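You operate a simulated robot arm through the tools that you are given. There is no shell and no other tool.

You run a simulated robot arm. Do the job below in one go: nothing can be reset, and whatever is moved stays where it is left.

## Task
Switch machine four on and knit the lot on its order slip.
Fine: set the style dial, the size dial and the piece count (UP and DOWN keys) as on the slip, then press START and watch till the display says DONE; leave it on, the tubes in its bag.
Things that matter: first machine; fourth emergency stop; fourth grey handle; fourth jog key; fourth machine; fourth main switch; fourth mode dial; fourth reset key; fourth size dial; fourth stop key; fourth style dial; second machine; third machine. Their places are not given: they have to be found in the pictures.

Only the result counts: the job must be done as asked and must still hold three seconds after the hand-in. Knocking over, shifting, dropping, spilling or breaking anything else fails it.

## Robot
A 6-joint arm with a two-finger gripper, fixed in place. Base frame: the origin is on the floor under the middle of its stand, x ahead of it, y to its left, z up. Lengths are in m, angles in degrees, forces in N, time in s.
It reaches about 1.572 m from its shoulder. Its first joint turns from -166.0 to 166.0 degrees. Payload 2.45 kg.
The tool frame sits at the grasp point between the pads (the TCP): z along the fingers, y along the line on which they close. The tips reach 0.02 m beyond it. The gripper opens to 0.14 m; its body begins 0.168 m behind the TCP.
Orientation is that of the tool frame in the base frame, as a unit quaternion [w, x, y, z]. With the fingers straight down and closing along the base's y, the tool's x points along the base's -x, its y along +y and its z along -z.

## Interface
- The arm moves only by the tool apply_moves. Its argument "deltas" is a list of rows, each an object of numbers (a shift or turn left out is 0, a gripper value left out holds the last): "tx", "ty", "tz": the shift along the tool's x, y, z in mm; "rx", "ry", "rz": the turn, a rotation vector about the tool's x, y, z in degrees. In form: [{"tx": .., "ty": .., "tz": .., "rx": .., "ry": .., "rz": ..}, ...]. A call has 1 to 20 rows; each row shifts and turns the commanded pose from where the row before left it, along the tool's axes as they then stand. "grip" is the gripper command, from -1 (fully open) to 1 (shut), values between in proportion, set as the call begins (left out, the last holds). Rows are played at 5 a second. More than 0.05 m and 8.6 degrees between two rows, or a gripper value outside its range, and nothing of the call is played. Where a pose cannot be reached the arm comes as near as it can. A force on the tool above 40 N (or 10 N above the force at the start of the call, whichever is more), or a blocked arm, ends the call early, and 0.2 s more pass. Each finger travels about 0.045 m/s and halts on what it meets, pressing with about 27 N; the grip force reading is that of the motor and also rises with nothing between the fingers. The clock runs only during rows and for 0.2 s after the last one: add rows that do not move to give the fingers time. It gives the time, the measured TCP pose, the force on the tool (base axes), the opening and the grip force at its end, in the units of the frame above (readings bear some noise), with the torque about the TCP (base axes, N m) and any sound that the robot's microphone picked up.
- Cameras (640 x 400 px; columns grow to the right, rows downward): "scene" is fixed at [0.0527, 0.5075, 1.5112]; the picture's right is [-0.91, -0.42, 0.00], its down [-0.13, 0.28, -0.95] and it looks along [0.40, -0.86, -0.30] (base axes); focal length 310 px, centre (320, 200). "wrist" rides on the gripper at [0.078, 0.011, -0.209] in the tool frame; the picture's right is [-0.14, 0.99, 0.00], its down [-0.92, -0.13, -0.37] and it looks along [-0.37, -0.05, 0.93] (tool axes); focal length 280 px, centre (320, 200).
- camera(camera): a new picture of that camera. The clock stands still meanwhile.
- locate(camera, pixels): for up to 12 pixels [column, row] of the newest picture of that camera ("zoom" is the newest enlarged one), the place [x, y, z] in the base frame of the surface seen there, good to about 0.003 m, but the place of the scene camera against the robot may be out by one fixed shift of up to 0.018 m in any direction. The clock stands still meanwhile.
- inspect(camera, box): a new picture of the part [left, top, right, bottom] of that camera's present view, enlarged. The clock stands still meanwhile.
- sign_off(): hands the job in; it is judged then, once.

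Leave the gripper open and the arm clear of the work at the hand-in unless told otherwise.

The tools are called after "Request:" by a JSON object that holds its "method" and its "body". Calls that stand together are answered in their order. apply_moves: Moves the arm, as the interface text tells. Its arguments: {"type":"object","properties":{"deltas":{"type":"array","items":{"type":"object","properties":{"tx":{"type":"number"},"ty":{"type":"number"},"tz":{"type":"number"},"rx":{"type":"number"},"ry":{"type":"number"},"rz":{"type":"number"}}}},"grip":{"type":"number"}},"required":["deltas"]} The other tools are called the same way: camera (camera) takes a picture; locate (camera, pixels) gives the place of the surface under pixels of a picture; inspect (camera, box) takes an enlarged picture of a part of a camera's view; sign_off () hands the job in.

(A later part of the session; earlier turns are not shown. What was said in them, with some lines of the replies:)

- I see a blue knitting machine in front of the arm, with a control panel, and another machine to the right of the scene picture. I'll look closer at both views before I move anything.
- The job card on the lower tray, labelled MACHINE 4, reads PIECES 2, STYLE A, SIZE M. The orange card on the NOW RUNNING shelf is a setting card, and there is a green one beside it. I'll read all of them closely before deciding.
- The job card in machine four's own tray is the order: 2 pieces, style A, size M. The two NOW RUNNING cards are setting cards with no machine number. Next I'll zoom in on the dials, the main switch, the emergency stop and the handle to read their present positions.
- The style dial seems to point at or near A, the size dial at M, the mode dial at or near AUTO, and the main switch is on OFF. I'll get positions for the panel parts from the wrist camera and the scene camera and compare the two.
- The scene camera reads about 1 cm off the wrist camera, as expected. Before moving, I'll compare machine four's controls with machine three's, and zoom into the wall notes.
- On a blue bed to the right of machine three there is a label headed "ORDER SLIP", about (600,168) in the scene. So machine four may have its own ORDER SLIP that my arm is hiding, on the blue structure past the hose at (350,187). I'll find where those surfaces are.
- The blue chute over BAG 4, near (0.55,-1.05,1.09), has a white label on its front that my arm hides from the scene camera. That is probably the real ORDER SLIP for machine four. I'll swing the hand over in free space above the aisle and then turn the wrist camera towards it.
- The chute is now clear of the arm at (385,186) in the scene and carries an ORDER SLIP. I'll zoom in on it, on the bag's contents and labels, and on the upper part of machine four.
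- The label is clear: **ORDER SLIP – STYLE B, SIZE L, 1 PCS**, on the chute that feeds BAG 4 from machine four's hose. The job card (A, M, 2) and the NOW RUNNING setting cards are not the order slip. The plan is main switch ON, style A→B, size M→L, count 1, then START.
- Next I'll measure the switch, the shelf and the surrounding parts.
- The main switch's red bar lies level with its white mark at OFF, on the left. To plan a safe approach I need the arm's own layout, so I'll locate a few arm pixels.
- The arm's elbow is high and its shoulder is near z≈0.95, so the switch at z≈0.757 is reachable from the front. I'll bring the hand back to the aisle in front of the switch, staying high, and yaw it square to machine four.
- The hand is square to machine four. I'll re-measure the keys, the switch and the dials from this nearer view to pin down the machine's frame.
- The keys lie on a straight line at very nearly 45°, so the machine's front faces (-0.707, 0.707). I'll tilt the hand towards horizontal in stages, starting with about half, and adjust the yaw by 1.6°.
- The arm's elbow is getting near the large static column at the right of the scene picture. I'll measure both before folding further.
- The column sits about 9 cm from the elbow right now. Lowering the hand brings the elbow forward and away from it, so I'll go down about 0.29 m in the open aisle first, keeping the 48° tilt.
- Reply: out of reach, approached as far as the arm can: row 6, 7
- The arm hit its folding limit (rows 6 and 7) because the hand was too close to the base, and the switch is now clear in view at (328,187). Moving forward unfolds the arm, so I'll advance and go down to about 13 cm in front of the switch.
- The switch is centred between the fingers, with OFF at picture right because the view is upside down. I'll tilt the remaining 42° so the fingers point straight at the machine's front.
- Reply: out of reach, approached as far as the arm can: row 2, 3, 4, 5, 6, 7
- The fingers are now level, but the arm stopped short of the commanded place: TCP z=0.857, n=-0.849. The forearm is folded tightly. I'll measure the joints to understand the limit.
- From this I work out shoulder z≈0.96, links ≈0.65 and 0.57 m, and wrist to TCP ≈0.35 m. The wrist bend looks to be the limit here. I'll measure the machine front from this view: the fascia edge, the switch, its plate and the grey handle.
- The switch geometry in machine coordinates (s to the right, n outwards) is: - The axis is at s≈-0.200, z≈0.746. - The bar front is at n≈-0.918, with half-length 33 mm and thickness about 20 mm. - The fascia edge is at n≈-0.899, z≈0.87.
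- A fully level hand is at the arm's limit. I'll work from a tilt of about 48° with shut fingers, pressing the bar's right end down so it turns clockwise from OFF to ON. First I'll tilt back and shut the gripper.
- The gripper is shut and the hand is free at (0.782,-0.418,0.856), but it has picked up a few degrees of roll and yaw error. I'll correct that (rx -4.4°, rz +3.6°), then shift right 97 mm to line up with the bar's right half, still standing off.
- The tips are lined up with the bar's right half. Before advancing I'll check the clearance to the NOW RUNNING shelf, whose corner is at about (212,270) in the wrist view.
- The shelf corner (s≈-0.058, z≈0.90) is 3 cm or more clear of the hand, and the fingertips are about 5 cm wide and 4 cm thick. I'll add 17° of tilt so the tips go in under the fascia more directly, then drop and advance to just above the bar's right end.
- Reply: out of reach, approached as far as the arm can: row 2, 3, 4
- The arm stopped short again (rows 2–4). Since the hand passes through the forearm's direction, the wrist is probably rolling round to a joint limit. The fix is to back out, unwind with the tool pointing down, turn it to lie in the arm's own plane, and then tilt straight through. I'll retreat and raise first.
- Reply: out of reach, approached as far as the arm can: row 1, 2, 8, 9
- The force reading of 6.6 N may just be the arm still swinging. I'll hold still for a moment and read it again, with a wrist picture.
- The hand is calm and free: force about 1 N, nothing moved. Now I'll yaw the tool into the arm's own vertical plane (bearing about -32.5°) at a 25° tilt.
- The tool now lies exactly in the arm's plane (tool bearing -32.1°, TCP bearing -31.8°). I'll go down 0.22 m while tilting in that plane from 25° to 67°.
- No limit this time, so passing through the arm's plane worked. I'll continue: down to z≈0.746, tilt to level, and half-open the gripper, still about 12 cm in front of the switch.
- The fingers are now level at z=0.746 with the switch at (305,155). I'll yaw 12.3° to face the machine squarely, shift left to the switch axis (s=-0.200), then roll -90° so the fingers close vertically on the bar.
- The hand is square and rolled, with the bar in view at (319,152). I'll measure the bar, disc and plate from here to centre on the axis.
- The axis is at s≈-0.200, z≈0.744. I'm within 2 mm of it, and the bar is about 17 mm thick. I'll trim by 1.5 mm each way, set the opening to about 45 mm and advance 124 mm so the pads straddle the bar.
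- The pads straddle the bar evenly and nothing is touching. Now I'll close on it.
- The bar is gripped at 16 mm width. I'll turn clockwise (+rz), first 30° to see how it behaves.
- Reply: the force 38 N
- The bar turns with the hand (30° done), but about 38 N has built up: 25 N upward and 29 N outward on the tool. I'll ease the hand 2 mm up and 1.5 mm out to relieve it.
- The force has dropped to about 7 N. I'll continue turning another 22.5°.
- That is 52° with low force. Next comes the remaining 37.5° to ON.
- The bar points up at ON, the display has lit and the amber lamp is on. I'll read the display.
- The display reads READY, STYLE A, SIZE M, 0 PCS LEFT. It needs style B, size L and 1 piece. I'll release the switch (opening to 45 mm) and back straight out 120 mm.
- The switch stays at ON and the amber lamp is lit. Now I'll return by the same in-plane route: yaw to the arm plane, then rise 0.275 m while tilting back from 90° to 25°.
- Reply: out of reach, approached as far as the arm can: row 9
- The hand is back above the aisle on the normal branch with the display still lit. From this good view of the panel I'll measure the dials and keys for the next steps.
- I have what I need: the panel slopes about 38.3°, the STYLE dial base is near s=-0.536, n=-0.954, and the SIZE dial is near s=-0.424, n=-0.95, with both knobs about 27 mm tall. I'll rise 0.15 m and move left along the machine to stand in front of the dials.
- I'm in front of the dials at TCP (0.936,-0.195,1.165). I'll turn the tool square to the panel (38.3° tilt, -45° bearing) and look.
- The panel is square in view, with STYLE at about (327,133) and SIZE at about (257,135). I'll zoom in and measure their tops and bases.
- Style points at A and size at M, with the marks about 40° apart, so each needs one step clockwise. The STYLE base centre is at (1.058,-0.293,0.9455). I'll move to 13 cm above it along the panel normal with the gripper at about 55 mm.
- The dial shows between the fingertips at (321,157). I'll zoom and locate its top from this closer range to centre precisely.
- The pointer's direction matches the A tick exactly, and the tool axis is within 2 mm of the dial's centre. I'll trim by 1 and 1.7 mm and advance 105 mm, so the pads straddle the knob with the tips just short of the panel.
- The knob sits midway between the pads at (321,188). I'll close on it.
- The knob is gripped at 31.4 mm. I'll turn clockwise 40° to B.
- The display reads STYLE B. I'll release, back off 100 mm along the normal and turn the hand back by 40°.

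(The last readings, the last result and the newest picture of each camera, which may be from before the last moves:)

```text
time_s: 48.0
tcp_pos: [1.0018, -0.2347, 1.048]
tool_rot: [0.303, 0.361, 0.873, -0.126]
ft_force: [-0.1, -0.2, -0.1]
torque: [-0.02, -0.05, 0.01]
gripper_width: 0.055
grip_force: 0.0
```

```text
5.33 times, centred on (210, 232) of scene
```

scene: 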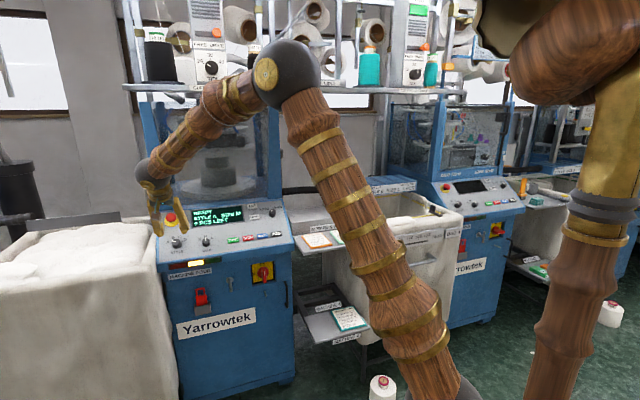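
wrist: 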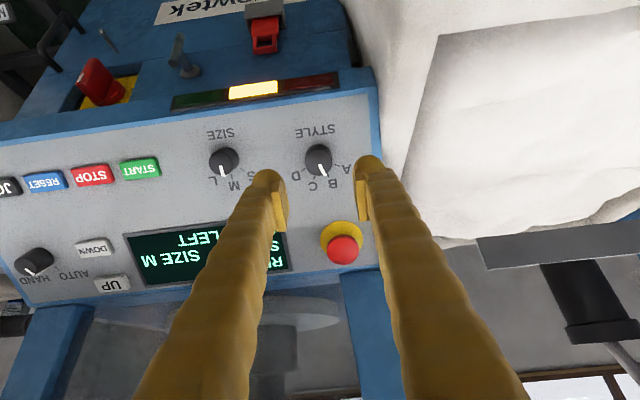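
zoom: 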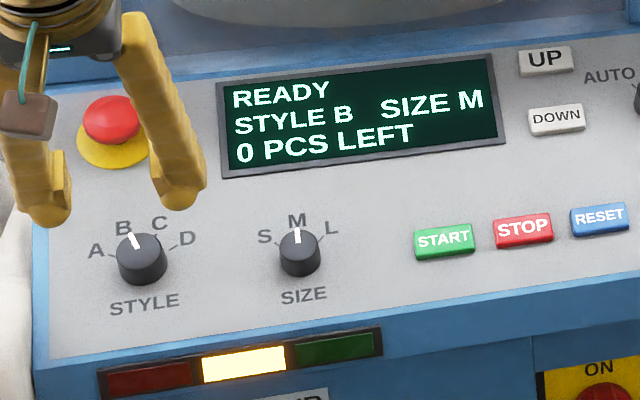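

Style is on B. Now I'll move along to the SIZE dial, 110 mm right and 16 mm down the slope, at the same height.

Request:
{"method": "apply_moves", "body": {"deltas": [{"tx": 5.3, "ty": -37}, {"tx": 5.3, "ty": -37}, {"tx": 5.4, "ty": -36.5}, {}]}}

Request:
{"method": "camera", "body": {"camera": "wrist"}}

Request:
{"method": "inspect", "body": {"camera": "wrist", "box": [280, 130, 360, 180]}}

Request:
{"method": "locate", "body": {"camera": "wrist", "pixels": [[320, 160], [314, 158], [326, 158], [320, 154], [320, 164], [317, 162], [323, 162], [340, 155], [300, 175]]}}

```text
time_s: 49.0
tcp_pos: [0.916, -0.3056, 1.0388]
tool_rot: [0.303, 0.361, 0.873, -0.125]
ft_force: [-0.3, -0.5, 0.3]
torque: [0.01, 0.0, 0.02]
gripper_width: 0.0552
grip_force: 0.1
```

```text
taken
```

wrist: 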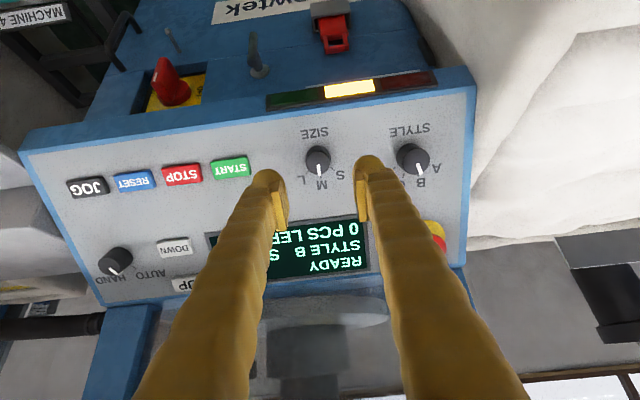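

```text
8.00 times, centred on (320, 155) of wrist
```

zoom: 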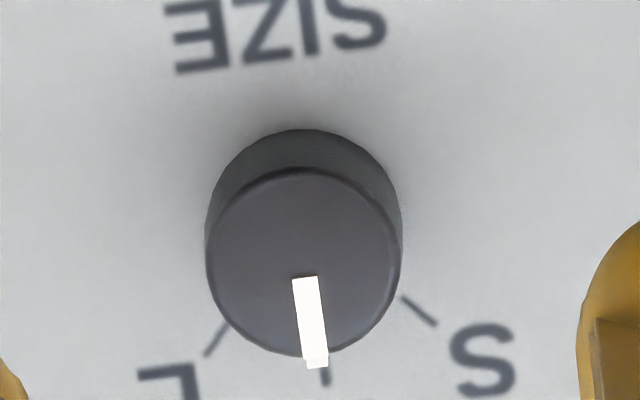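

```text
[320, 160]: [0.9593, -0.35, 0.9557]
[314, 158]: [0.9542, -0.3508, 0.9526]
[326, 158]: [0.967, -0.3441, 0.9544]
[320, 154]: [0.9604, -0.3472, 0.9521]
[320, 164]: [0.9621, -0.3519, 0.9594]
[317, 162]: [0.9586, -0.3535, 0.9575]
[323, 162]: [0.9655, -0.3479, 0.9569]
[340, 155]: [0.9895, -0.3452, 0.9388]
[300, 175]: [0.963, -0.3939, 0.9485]
```

The SIZE dial top is at (318,163), so the trim is -2 mm sideways. I'll advance 103 mm and close on it.

Request:
{"method": "apply_moves", "body": {"deltas": [{"ty": -2, "tz": 25}, {"tz": 25}, {"tz": 25}, {"tz": 18}, {"tz": 10}, {}]}}

Request:
{"method": "apply_moves", "body": {"deltas": [{}, {}, {}, {}], "grip": 1}}

Request:
{"method": "inspect", "body": {"camera": "wrist", "box": [260, 130, 380, 210]}}

```text
time_s: 50.4
tcp_pos: [0.9579, -0.3505, 0.9566]
tool_rot: [0.303, 0.362, 0.873, -0.126]
ft_force: [0.7, 0.3, 1.3]
torque: [0.0, 0.0, 0.01]
gripper_width: 0.055
grip_force: 0.1
```

```text
time_s: 51.4
tcp_pos: [0.9582, -0.3518, 0.9566]
tool_rot: [0.303, 0.362, 0.872, -0.127]
ft_force: [-18.9, -17.3, 1.0]
torque: [-0.15, 0.16, -0.19]
gripper_width: 0.0275
grip_force: 45.3
```

```text
5.00 times, centred on (320, 170) of wrist
```

zoom: 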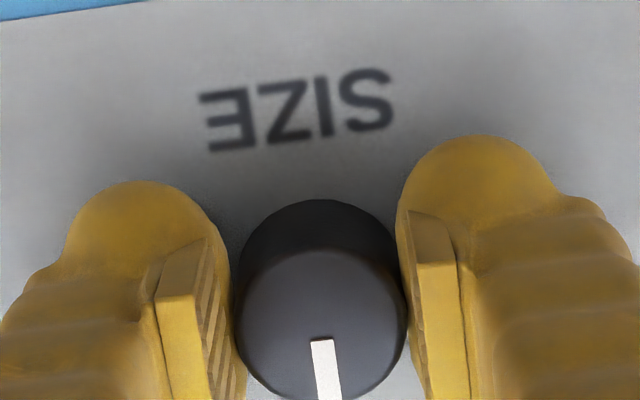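

The size knob is gripped at 27.5 mm, with about 25 N of side load because the knob sits a little to the right. I'll ease 1.2 mm right to relieve it.

Request:
{"method": "apply_moves", "body": {"deltas": [{"ty": -1.2}, {}]}}

```text
time_s: 52.0
tcp_pos: [0.9584, -0.3523, 0.9566]
tool_rot: [0.303, 0.362, 0.873, -0.126]
ft_force: [2.2, -22.3, -5.9]
torque: [-0.17, -0.02, -0.07]
gripper_width: 0.0275
grip_force: 44.9
```

Request:
{"method": "apply_moves", "body": {"deltas": [{"tx": -0.3, "ty": -0.7, "tz": 0.5}, {}, {}]}}

```text
time_s: 52.8
tcp_pos: [0.9585, -0.3521, 0.9572]
tool_rot: [0.304, 0.362, 0.872, -0.126]
ft_force: [-2.1, -1.6, 5.8]
torque: [-0.01, -0.01, -0.03]
gripper_width: 0.0273
grip_force: 45.2
```

The side load is gone, at about 6 N. I'll turn clockwise 40° to L.

Request:
{"method": "apply_moves", "body": {"deltas": [{"rz": 8}, {"rz": 8}, {"rz": 8}, {"rz": 8}, {"rz": 8}, {}]}}

Request:
{"method": "camera", "body": {"camera": "wrist"}}

Request:
{"method": "inspect", "body": {"camera": "scene", "box": [150, 195, 270, 270]}}

```text
time_s: 54.0
tcp_pos: [0.9598, -0.3524, 0.9567]
tool_rot: [0.329, 0.616, 0.716, -0.022]
ft_force: [1.7, 2.0, 2.2]
torque: [0.15, 0.01, 0.06]
gripper_width: 0.0274
grip_force: 45.3
stopped in row 5: the force on the tool passed its limit at 42 N (the readings are from after the stop); the commanded pose is now the measured one
```

```text
taken
```

wrist: 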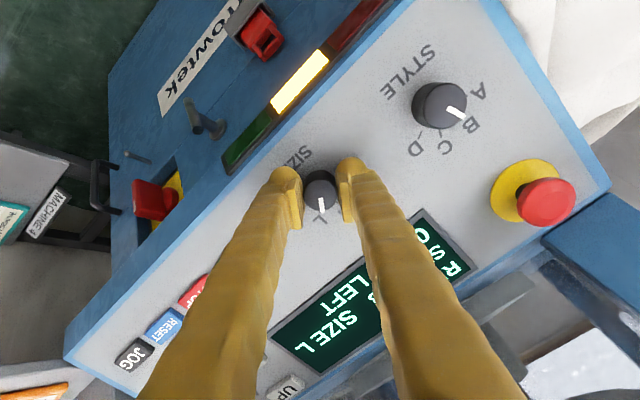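

```text
5.33 times, centred on (210, 232) of scene
```

zoom: 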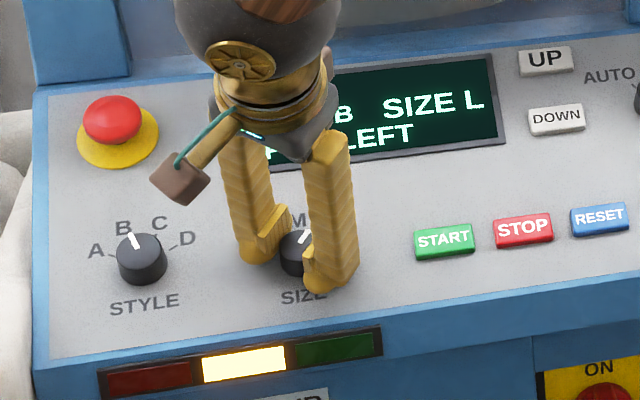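

The display reads SIZE L, stopped a few degrees short of the full turn. I'll add the last 3.5° and then release.

Request:
{"method": "apply_moves", "body": {"deltas": [{"rz": 3.5}, {}]}}

Request:
{"method": "apply_moves", "body": {"deltas": [{}, {}, {}], "grip": 0.214}}

Request:
{"method": "apply_moves", "body": {"deltas": [{"tz": -20}, {"tz": -30}, {"tz": -30}, {"tz": -25}, {}]}}

Request:
{"method": "inspect", "body": {"camera": "scene", "box": [150, 195, 270, 270]}}

Request:
{"method": "camera", "body": {"camera": "wrist"}}

```text
time_s: 54.6
tcp_pos: [0.959, -0.3527, 0.9562]
tool_rot: [0.329, 0.637, 0.697, -0.012]
ft_force: [8.0, 7.7, 3.8]
torque: [0.08, -0.08, 0.07]
gripper_width: 0.0275
grip_force: 44.9
```

```text
time_s: 55.4
tcp_pos: [0.9584, -0.3531, 0.9569]
tool_rot: [0.329, 0.637, 0.697, -0.013]
ft_force: [-0.6, 0.7, -0.2]
torque: [0.03, 0.0, -0.01]
gripper_width: 0.0551
grip_force: 0.1
```

```text
time_s: 56.6
tcp_pos: [0.913, -0.3059, 1.0399]
tool_rot: [0.329, 0.638, 0.696, -0.013]
ft_force: [0.0, -0.7, -0.9]
torque: [-0.02, 0.03, 0.03]
gripper_width: 0.0548
grip_force: 0.1
```

```text
5.33 times, centred on (210, 232) of scene
```

zoom: 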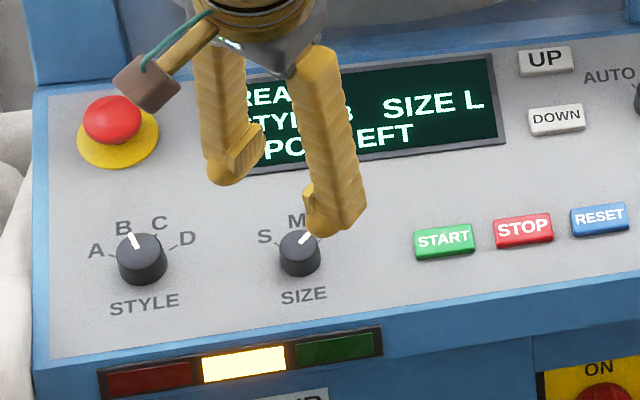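

```text
taken
```

wrist: 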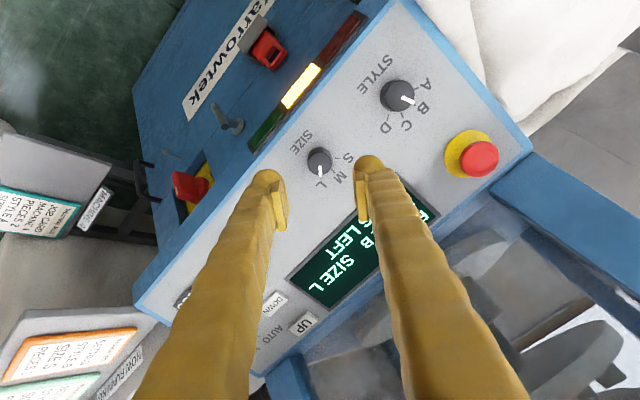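

Style is B and size is L. Next is the UP key: I'll turn the hand back 40°, shut the fingers and move over UP, which is at about (0.902,-0.601,1.039), about 8 cm off it.

Request:
{"method": "apply_moves", "body": {"deltas": [{"rz": -8}, {"rz": -8}, {"rz": -8}, {"rz": -8}, {"rz": -8}, {"tx": -26.3, "ty": -36.8}, {"tx": -26.3, "ty": -36.8}, {"tx": -26.3, "ty": -36.8}, {"tx": -26.3, "ty": -36.8}, {"tx": -26.3, "ty": -36.8}, {"tx": -26.3, "ty": -36.8}, {"tz": 22}, {}], "grip": 1}}

Request:
{"method": "camera", "body": {"camera": "wrist"}}

Request:
{"method": "camera", "body": {"camera": "scene"}}

```text
time_s: 59.4
tcp_pos: [0.8523, -0.5607, 1.1193]
tool_rot: [0.305, 0.36, 0.873, -0.125]
ft_force: [0.8, -0.3, -0.3]
torque: [0.03, -0.01, -0.01]
gripper_width: 0.0
grip_force: 26.8
```

```text
taken
```

wrist: 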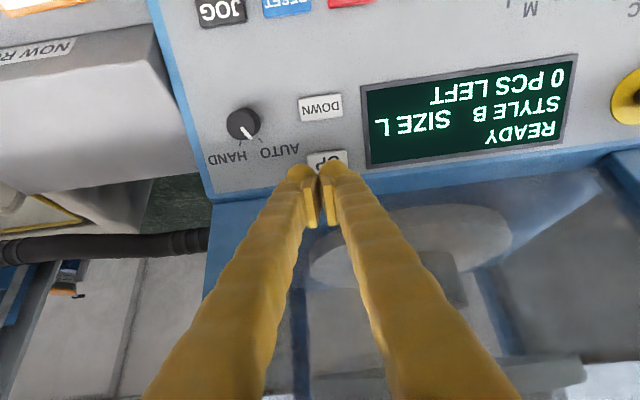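

```text
taken
```

scene: 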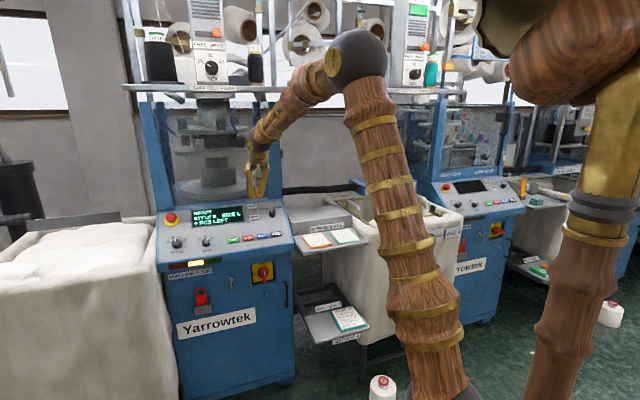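

The UP key shows just ahead of the tips at (328,158). I'll measure it, the panel's top edge and the window behind it.

Request:
{"method": "locate", "body": {"camera": "wrist", "pixels": [[328, 157], [320, 160], [340, 156], [312, 155], [345, 162], [365, 155], [320, 108], [400, 175], [400, 190], [260, 190], [400, 215], [370, 120]]}}

Request:
{"method": "inspect", "body": {"camera": "wrist", "box": [260, 90, 400, 220]}}

```text
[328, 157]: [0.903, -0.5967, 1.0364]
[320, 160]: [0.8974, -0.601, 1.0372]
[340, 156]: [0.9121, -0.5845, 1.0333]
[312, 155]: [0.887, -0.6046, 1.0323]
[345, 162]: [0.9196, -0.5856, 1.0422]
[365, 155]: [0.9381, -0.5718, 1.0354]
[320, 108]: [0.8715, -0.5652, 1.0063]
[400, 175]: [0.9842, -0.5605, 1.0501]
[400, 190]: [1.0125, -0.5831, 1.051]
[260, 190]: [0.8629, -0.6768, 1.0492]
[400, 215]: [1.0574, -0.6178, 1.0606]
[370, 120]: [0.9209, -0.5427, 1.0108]
```

```text
3.08 times, centred on (330, 155) of wrist
```

zoom: 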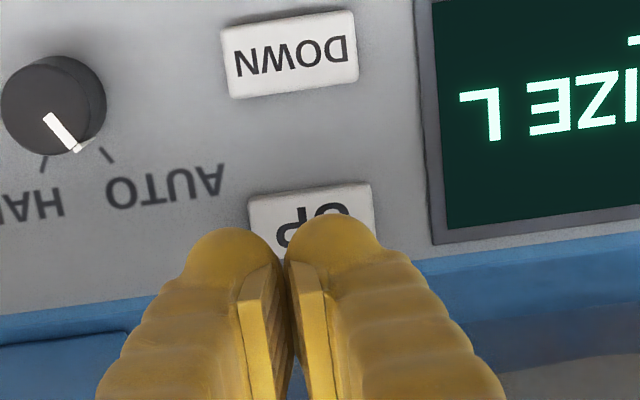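

UP's centre is at s≈-0.216, n≈-1.065, nothing stands in the way above it, and the mode dial points at AUTO. I'll line up and come to about 8 mm above the key.

Request:
{"method": "apply_moves", "body": {"deltas": [{"tx": -2.7, "ty": 9.9}, {"tz": 30}, {"tz": 30}, {"tz": 14}, {}]}}

Request:
{"method": "camera", "body": {"camera": "wrist"}}

Request:
{"method": "inspect", "body": {"camera": "scene", "box": [200, 160, 320, 245]}}

```text
time_s: 60.6
tcp_pos: [0.8938, -0.5882, 1.0637]
tool_rot: [0.305, 0.36, 0.873, -0.125]
ft_force: [-0.9, 0.1, -0.5]
torque: [0.01, 0.01, -0.01]
gripper_width: 0.0001
grip_force: 27.0
```

```text
taken
```

wrist: 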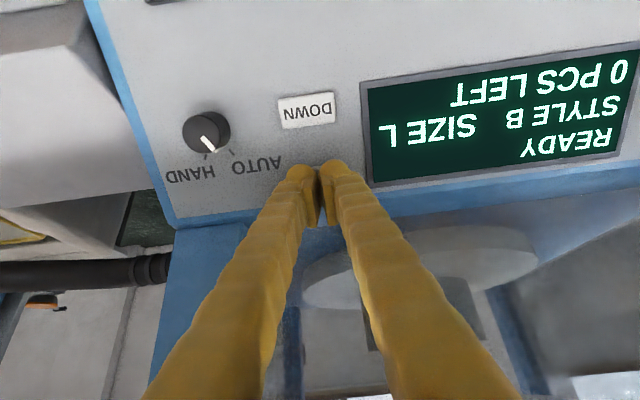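

```text
4.71 times, centred on (260, 202) of scene
```

zoom: 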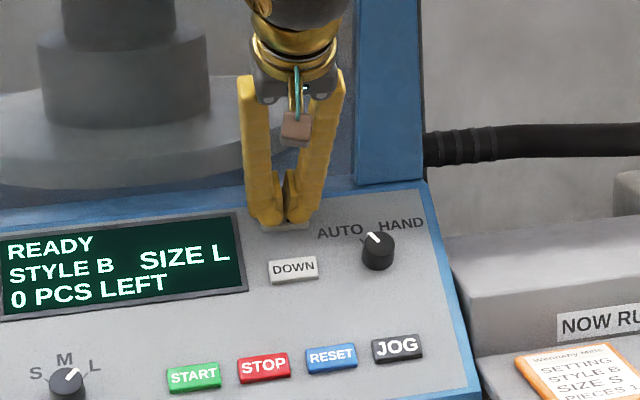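

The tips are right over UP. I'll press briefly: 12 mm in, then back out.

Request:
{"method": "apply_moves", "body": {"deltas": [{"tz": 9}, {"tz": 3}, {"tz": -12}, {}]}}

Request:
{"method": "inspect", "body": {"camera": "scene", "box": [170, 190, 290, 260]}}

```text
time_s: 61.6
tcp_pos: [0.8948, -0.5866, 1.0628]
tool_rot: [0.304, 0.36, 0.873, -0.126]
ft_force: [0.5, -0.2, 0.4]
torque: [0.01, -0.02, 0.01]
gripper_width: 0.0
grip_force: 29.9
heard: click
```

```text
5.33 times, centred on (230, 225) of scene
```

zoom: 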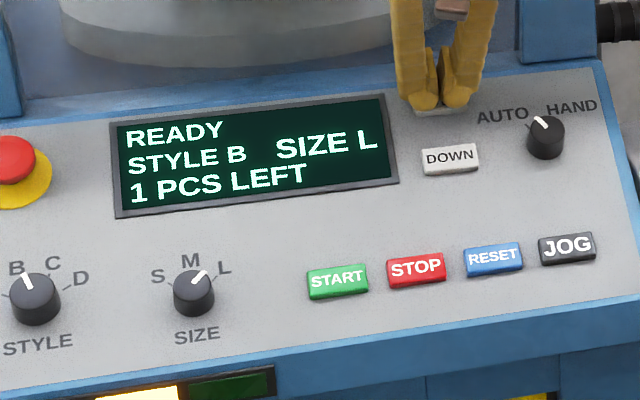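

The display reads 1 PCS LEFT, STYLE B, SIZE L, READY, which matches the slip. I'll back off and move over the START key.

Request:
{"method": "apply_moves", "body": {"deltas": [{"tz": -30}, {"tz": -30}, {"tx": 40, "ty": 26}, {"tx": 40, "ty": 26}, {"tx": 40, "ty": 26}, {"tx": 40, "ty": 26}, {}]}}

Request:
{"method": "camera", "body": {"camera": "wrist"}}

Request:
{"method": "inspect", "body": {"camera": "wrist", "box": [240, 100, 400, 200]}}

```text
time_s: 63.2
tcp_pos: [0.8539, -0.3964, 1.0113]
tool_rot: [0.304, 0.361, 0.873, -0.125]
ft_force: [0.3, 0.7, -0.5]
torque: [-0.01, 0.02, 0.02]
gripper_width: 0.0001
grip_force: 29.4
```

```text
taken
```

wrist: 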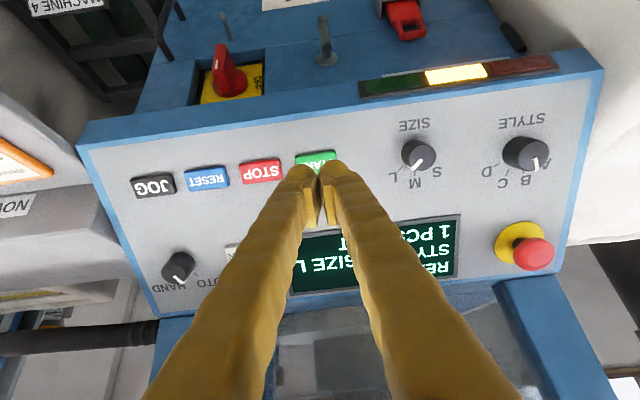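

```text
4.00 times, centred on (320, 150) of wrist
```

zoom: 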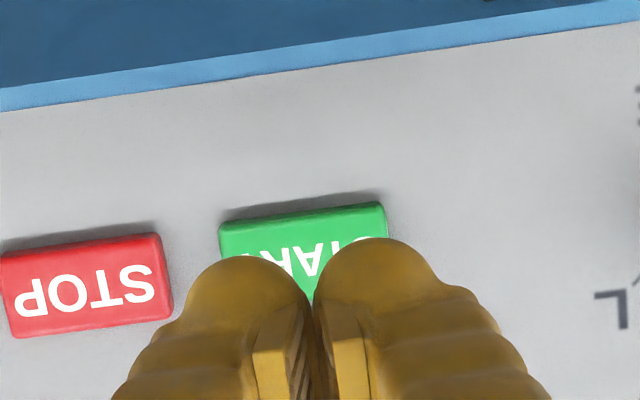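

START is centred just under the tips, about 3 mm to the right by intent, so STOP is well clear. I'll approach to 8 mm and then press briefly.

Request:
{"method": "apply_moves", "body": {"deltas": [{"tx": 1, "tz": 30}, {"tz": 32}, {}]}}

Request:
{"method": "camera", "body": {"camera": "wrist"}}

Request:
{"method": "inspect", "body": {"camera": "scene", "box": [170, 190, 290, 270]}}

```text
time_s: 64.0
tcp_pos: [0.8807, -0.4242, 0.9619]
tool_rot: [0.305, 0.361, 0.873, -0.125]
ft_force: [0.6, -0.7, 0.6]
torque: [0.02, -0.05, 0.02]
gripper_width: 0.0002
grip_force: 29.5
```

```text
taken
```

wrist: 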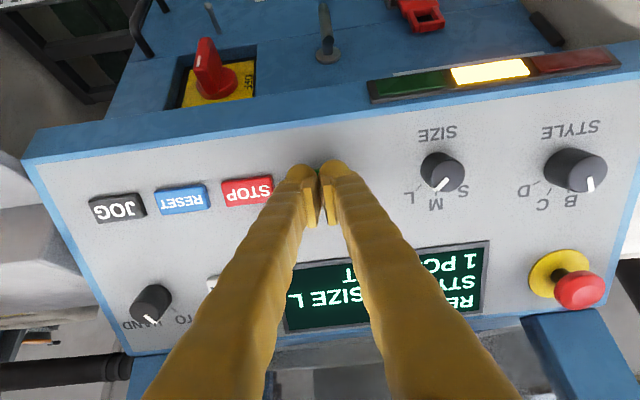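

```text
5.00 times, centred on (230, 230) of scene
```

zoom: 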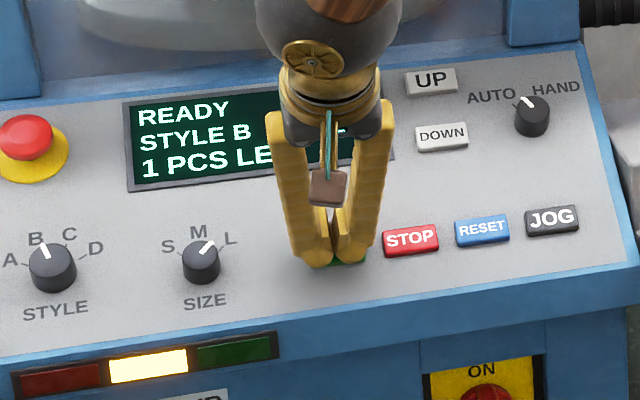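

The tips cover START and STOP is clear. I'll press START.

Request:
{"method": "apply_moves", "body": {"deltas": [{"tz": 9}, {"tz": 3}, {"tz": -12}, {}]}}

Request:
{"method": "inspect", "body": {"camera": "scene", "box": [170, 190, 290, 270]}}

```text
time_s: 65.0
tcp_pos: [0.8796, -0.4253, 0.9628]
tool_rot: [0.305, 0.36, 0.873, -0.124]
ft_force: [0.4, -0.1, -0.5]
torque: [0.02, -0.01, -0.04]
gripper_width: 0.0
grip_force: 29.9
heard: click
```

```text
5.00 times, centred on (230, 230) of scene
```

zoom: 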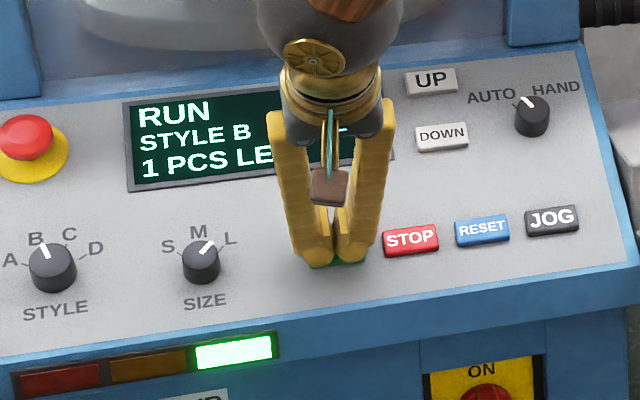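

A click sounded, the display reads RUN and the green lamp is lit. I'll back away from the panel, open the gripper in free space and watch.

Request:
{"method": "apply_moves", "body": {"deltas": [{"tz": -30}, {"tz": -40}, {"tz": -40}, {"tz": -40}, {}, {}, {}, {}]}}

Request:
{"method": "camera", "body": {"camera": "scene"}}

Request:
{"method": "inspect", "body": {"camera": "scene", "box": [150, 190, 290, 280]}}

```text
time_s: 66.8
tcp_pos: [0.8136, -0.3615, 1.0798]
tool_rot: [0.305, 0.36, 0.873, -0.124]
ft_force: [-0.5, 0.0, -0.2]
torque: [-0.02, 0.0, -0.01]
gripper_width: 0.0003
grip_force: 29.5
```

```text
taken
```

scene: 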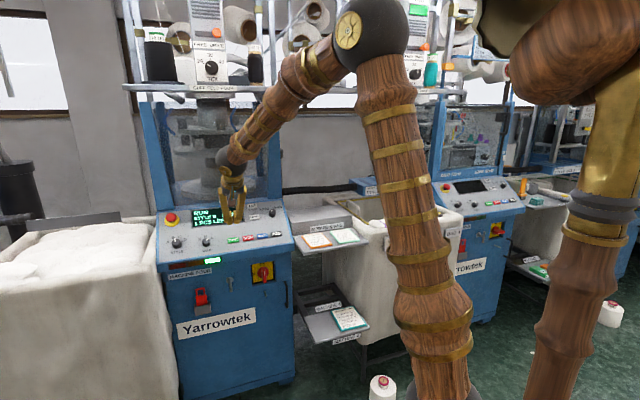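

```text
4.44 times, centred on (220, 235) of scene
```

zoom: 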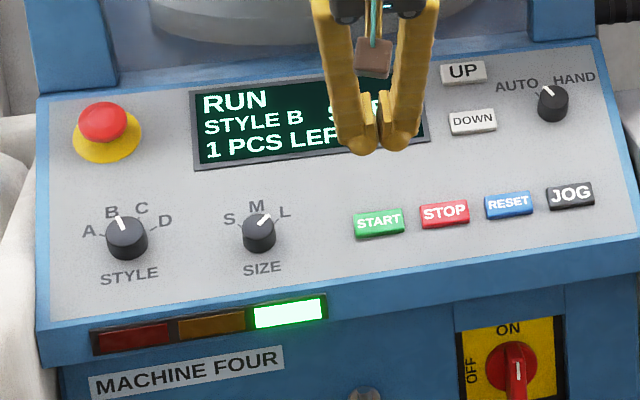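

It is running. I'll rise clear, open the gripper and give it time.

Request:
{"method": "apply_moves", "body": {"deltas": [{"tx": -24, "tz": -36}, {"tx": -24, "tz": -36}, {"tx": -24, "tz": -36}, {"tx": -24, "tz": -36}, {}, {}, {}, {}, {}, {}, {}, {}, {}, {}, {}, {}], "grip": -1}}

Request:
{"method": "camera", "body": {"camera": "scene"}}

Request:
{"method": "inspect", "body": {"camera": "scene", "box": [150, 190, 290, 280]}}

Request:
{"method": "camera", "body": {"camera": "wrist"}}

```text
time_s: 70.2
tcp_pos: [0.8023, -0.3509, 1.2525]
tool_rot: [0.304, 0.36, 0.873, -0.125]
ft_force: [-0.8, -0.7, 1.0]
torque: [0.01, -0.01, 0.0]
gripper_width: 0.1402
grip_force: 0.1
```

```text
taken
```

scene: 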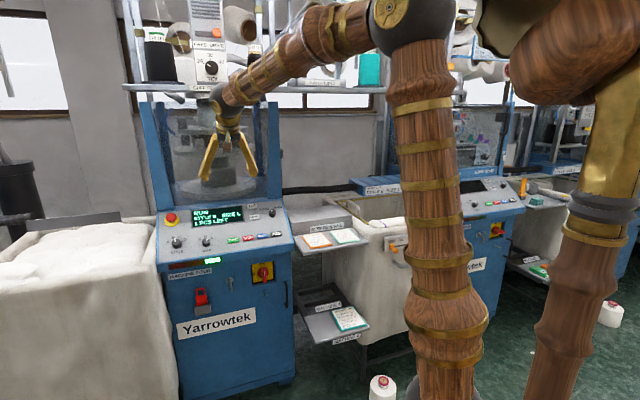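

```text
4.44 times, centred on (220, 235) of scene
```

zoom: 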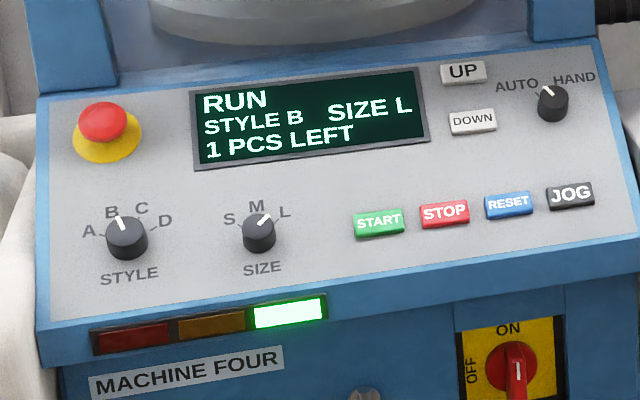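

```text
taken
```

wrist: 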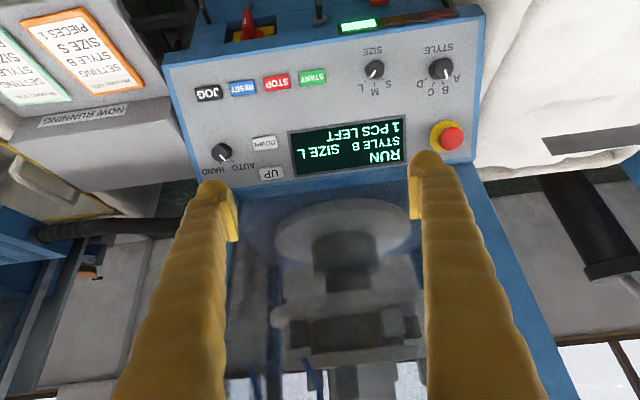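

The display still reads RUN with 1 PCS LEFT, and nothing is in the way. I'll keep waiting, 4 s at a time.

Request:
{"method": "apply_moves", "body": {"deltas": [{}, {}, {}, {}, {}, {}, {}, {}, {}, {}, {}, {}, {}, {}, {}, {}, {}, {}, {}, {}]}}

Request:
{"method": "inspect", "body": {"camera": "scene", "box": [150, 190, 290, 280]}}

```text
time_s: 74.4
tcp_pos: [0.8027, -0.3506, 1.2529]
tool_rot: [0.305, 0.36, 0.873, -0.125]
ft_force: [-0.1, -0.1, -0.7]
torque: [-0.03, -0.03, 0.03]
gripper_width: 0.1399
grip_force: 0.0
```

```text
4.44 times, centred on (220, 235) of scene
```

zoom: 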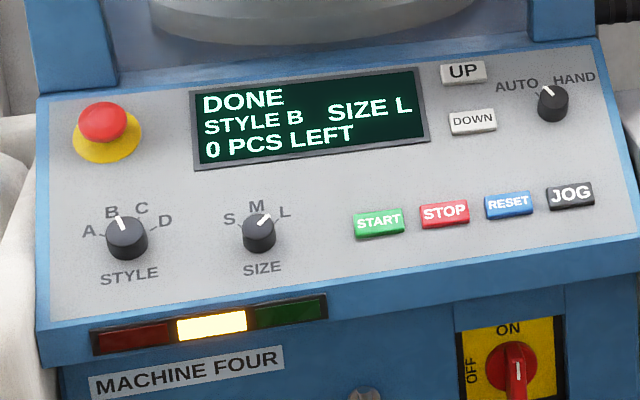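

The display reads DONE with 0 PCS LEFT. To check that the tube landed in BAG 4, I'll slide the hand right through free space and look into the bag.

Request:
{"method": "apply_moves", "body": {"deltas": [{"tx": 15, "ty": -42, "tz": -15}, {"tx": 15, "ty": -42, "tz": -15}, {"ty": -42, "tz": -10}, {"ty": -42}, {"ty": -42}, {"ty": -42}, {"ty": -42}, {}]}}

Request:
{"method": "camera", "body": {"camera": "wrist"}}

Request:
{"method": "camera", "body": {"camera": "scene"}}

```text
time_s: 76.2
tcp_pos: [0.5615, -0.5239, 1.2647]
tool_rot: [0.304, 0.36, 0.873, -0.125]
ft_force: [-0.7, -0.7, 0.1]
torque: [0.02, -0.01, 0.01]
gripper_width: 0.1403
grip_force: 0.1
```

```text
taken
```

wrist: 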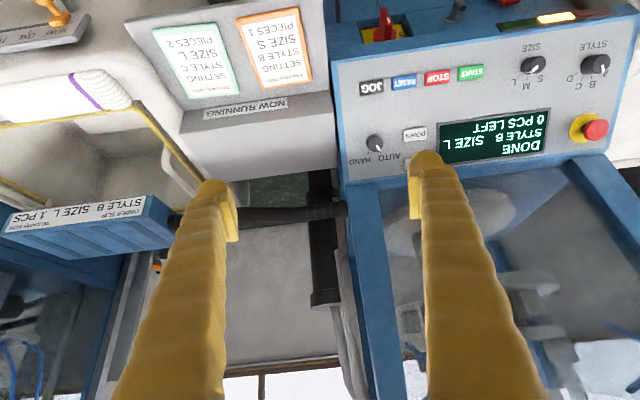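

```text
taken
```

scene: 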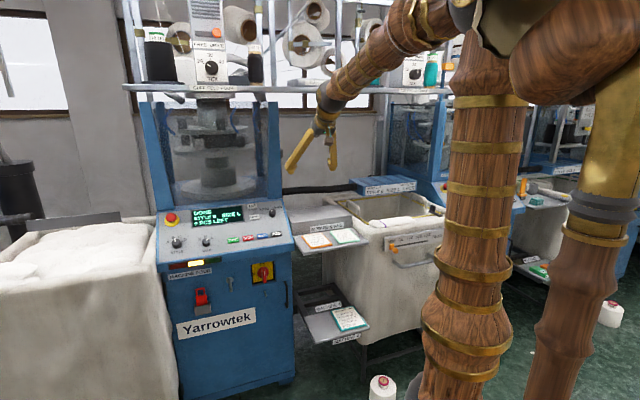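

Request:
{"method": "inspect", "body": {"camera": "scene", "box": [330, 170, 450, 270]}}

Request:
{"method": "inspect", "body": {"camera": "wrist", "box": [0, 60, 240, 260]}}

```text
4.00 times, centred on (390, 220) of scene
```

zoom: 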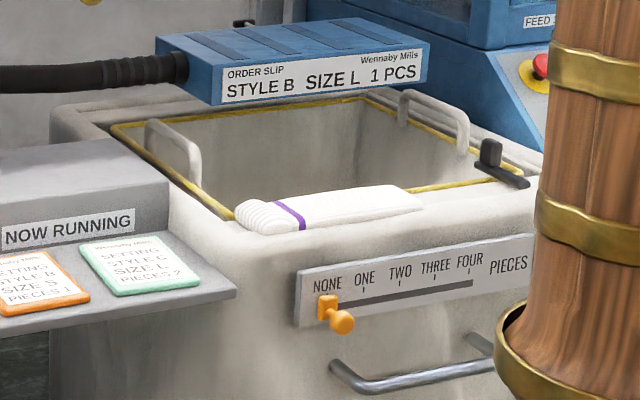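

```text
2.00 times, centred on (120, 160) of wrist
```

zoom: 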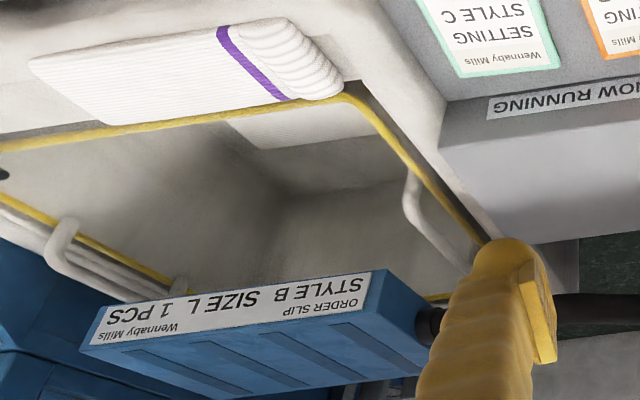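

There seems to be something white lying inside the bag under the ledge, at about (155,120) in the wrist view. I'll move a bit further right and point the camera down into the bag to be sure.

Request:
{"method": "apply_moves", "body": {"deltas": [{"ry": 7, "ty": -30}, {"ry": 7, "ty": -30}, {"ry": 7, "ty": -30}, {"ty": -30, "rz": 8}, {"ty": -20, "rz": 8}, {"rz": 8}, {"rz": 8}, {}]}}

Request:
{"method": "camera", "body": {"camera": "wrist"}}

Request:
{"method": "camera", "body": {"camera": "scene"}}

```text
time_s: 78.0
tcp_pos: [0.461, -0.6208, 1.2619]
tool_rot: [0.151, 0.614, 0.774, -0.015]
ft_force: [-0.3, 0.1, -0.8]
torque: [0.01, 0.02, -0.01]
gripper_width: 0.14
grip_force: 0.1
```

```text
taken
```

wrist: 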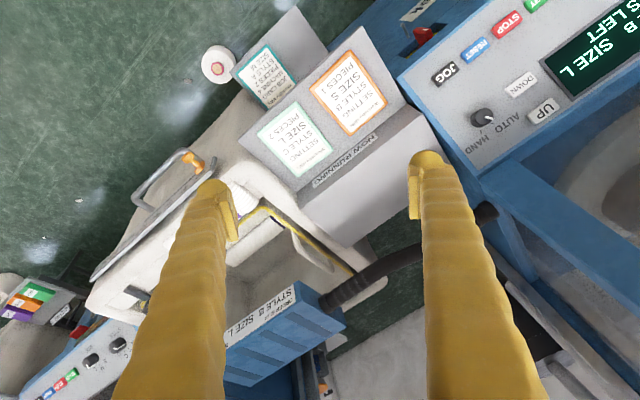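

```text
taken
```

scene: 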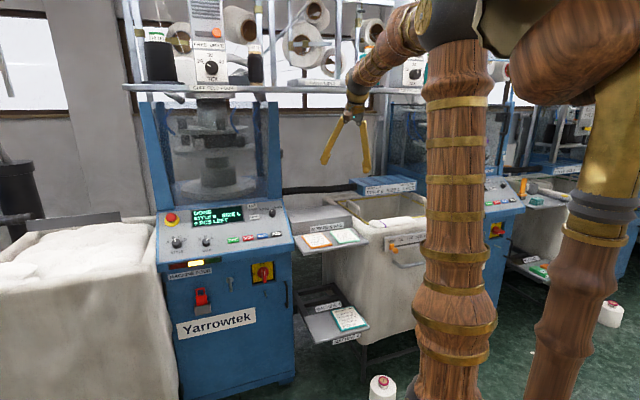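

Request:
{"method": "apply_moves", "body": {"deltas": [{"ty": -40}, {"ty": -40}, {"ty": -40}, {}]}}

Request:
{"method": "camera", "body": {"camera": "wrist"}}

```text
time_s: 79.0
tcp_pos: [0.3462, -0.649, 1.2421]
tool_rot: [0.15, 0.615, 0.774, -0.017]
ft_force: [-0.4, -0.7, 1.1]
torque: [0.01, 0.01, 0.02]
gripper_width: 0.1402
grip_force: 0.1
```

```text
taken
```

wrist: 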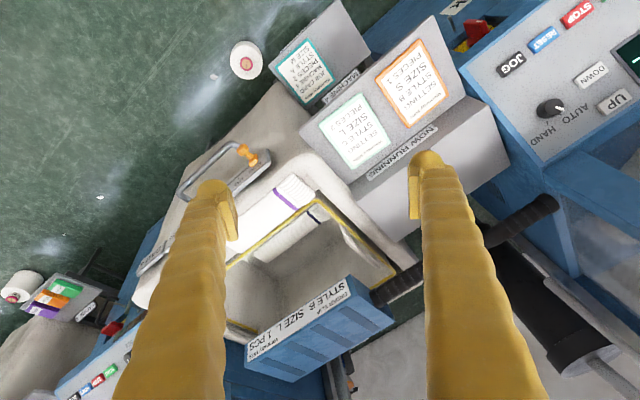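

Now the bag's inside is in view between the fingers. I'll zoom in.

Request:
{"method": "inspect", "body": {"camera": "wrist", "box": [210, 160, 410, 350]}}

Request:
{"method": "locate", "body": {"camera": "wrist", "pixels": [[285, 235], [320, 213], [270, 245], [285, 205], [300, 280], [260, 300], [350, 250], [335, 215]]}}

Request:
{"method": "inspect", "body": {"camera": "scene", "box": [150, 190, 290, 280]}}

```text
2.11 times, centred on (310, 255) of wrist
```

zoom: 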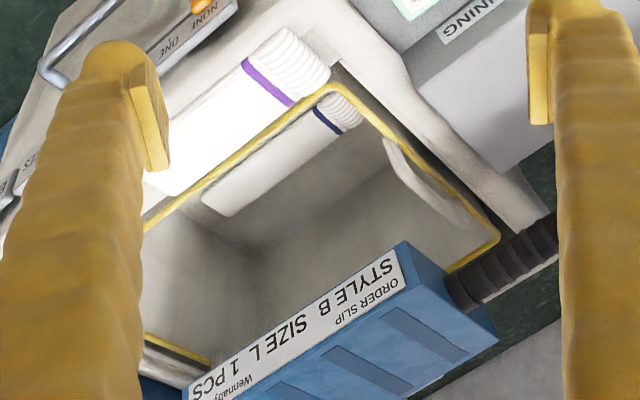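

```text
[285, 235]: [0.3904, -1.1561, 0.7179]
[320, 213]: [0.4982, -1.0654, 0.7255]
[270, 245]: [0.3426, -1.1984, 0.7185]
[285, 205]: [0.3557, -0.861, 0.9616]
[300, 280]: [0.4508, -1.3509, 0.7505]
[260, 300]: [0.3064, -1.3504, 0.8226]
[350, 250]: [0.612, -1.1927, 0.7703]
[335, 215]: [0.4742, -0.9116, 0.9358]
```

```text
4.44 times, centred on (220, 235) of scene
```

zoom: 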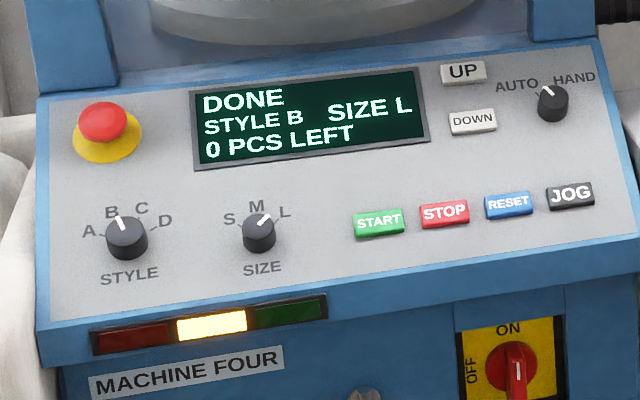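

A new tube with a navy band lies inside BAG 4. The purple-banded one on the ledge was there from the start. The display still says DONE and the machine is on. I'll move the hand away from the bag to the open aisle, with the gripper open.

Request:
{"method": "apply_moves", "body": {"deltas": [{"tx": 21.1, "ty": 36.2, "tz": -0.5}, {"tx": 21.1, "ty": 36.2, "tz": -0.5}, {"tx": 21.1, "ty": 36.2, "tz": -0.5}, {"tx": 21.1, "ty": 36.2, "tz": -0.5}, {"tx": 21.1, "ty": 36.2, "tz": -0.5}, {"tx": 21.1, "ty": 36.2, "tz": -0.5}, {"tx": 21.1, "ty": 36.2, "tz": -0.5}, {"tx": 21.1, "ty": 36.2, "tz": -0.5}, {"tx": 21.1, "ty": 36.2, "tz": -0.5}, {"tx": 21.1, "ty": 36.2, "tz": -0.5}, {}, {}], "grip": -1}}

Request:
{"method": "camera", "body": {"camera": "scene"}}

Request:
{"method": "camera", "body": {"camera": "wrist"}}

Request:
{"method": "inspect", "body": {"camera": "scene", "box": [150, 190, 310, 310]}}

```text
time_s: 81.6
tcp_pos: [0.6477, -0.3617, 1.2547]
tool_rot: [0.15, 0.615, 0.774, -0.017]
ft_force: [-1.0, 0.5, -1.3]
torque: [0.0, 0.0, -0.01]
gripper_width: 0.14
grip_force: 0.0
```

```text
taken
```

scene: 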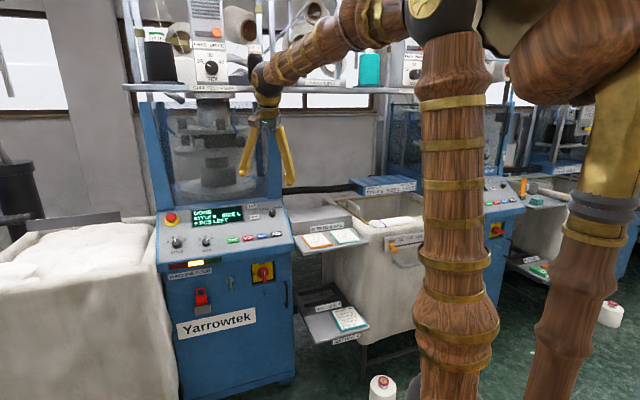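

```text
taken
```

wrist: 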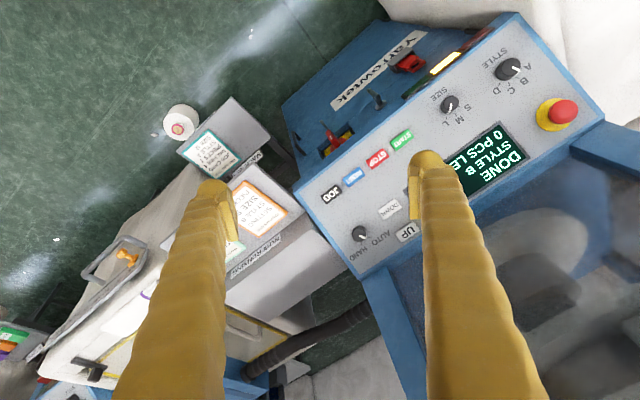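

```text
3.33 times, centred on (230, 250) of scene
```

zoom: 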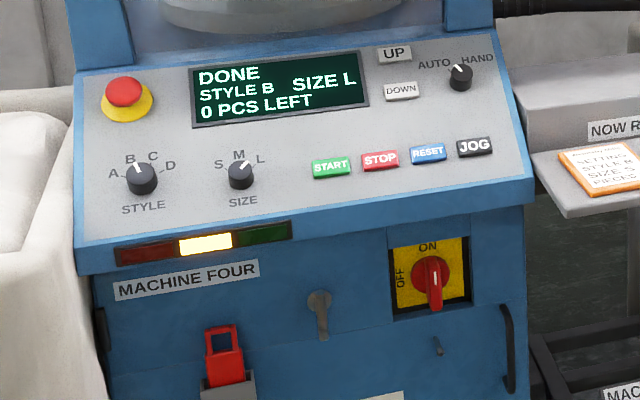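

Everything checks out:
- **Main switch:** ON.
- **Display:** DONE, STYLE B, SIZE L, 0 PCS LEFT.
- **Tube:** in BAG 4.
- **Other items:** the cards, handle, mode dial, emergency stop and other keys look as they were.
- **Arm:** clear of the work with the gripper open.

I'm handing the job in.

Request:
{"method": "sign_off", "body": {}}

```text
The job is handed in.
```

Machine four is on and has knitted its lot. The display says DONE with 0 pieces left, and the finished tube is lying in BAG 4. I've handed the job in; no result came back with it.

- **Order slip:** I used the one on the chute over BAG 4, which reads style B, size L, 1 piece. The job card in the machine 4 tray (style A, size M, 2 pieces) and the two NOW RUNNING cards show other settings, so I left those aside.
- **What I set:** I turned the main switch to ON, the style dial from A to B and the size dial from M to L. I pressed UP once for 1 piece, then START.
- **Left as found:** the mode dial is still on AUTO, and I didn't touch the emergency stop, the grey handle, or the STOP, RESET and JOG keys. The tube with the purple band on the bag's ledge was there before I started.
- **Arm:** it is clear of the machine, over the open aisle, with the gripper open.
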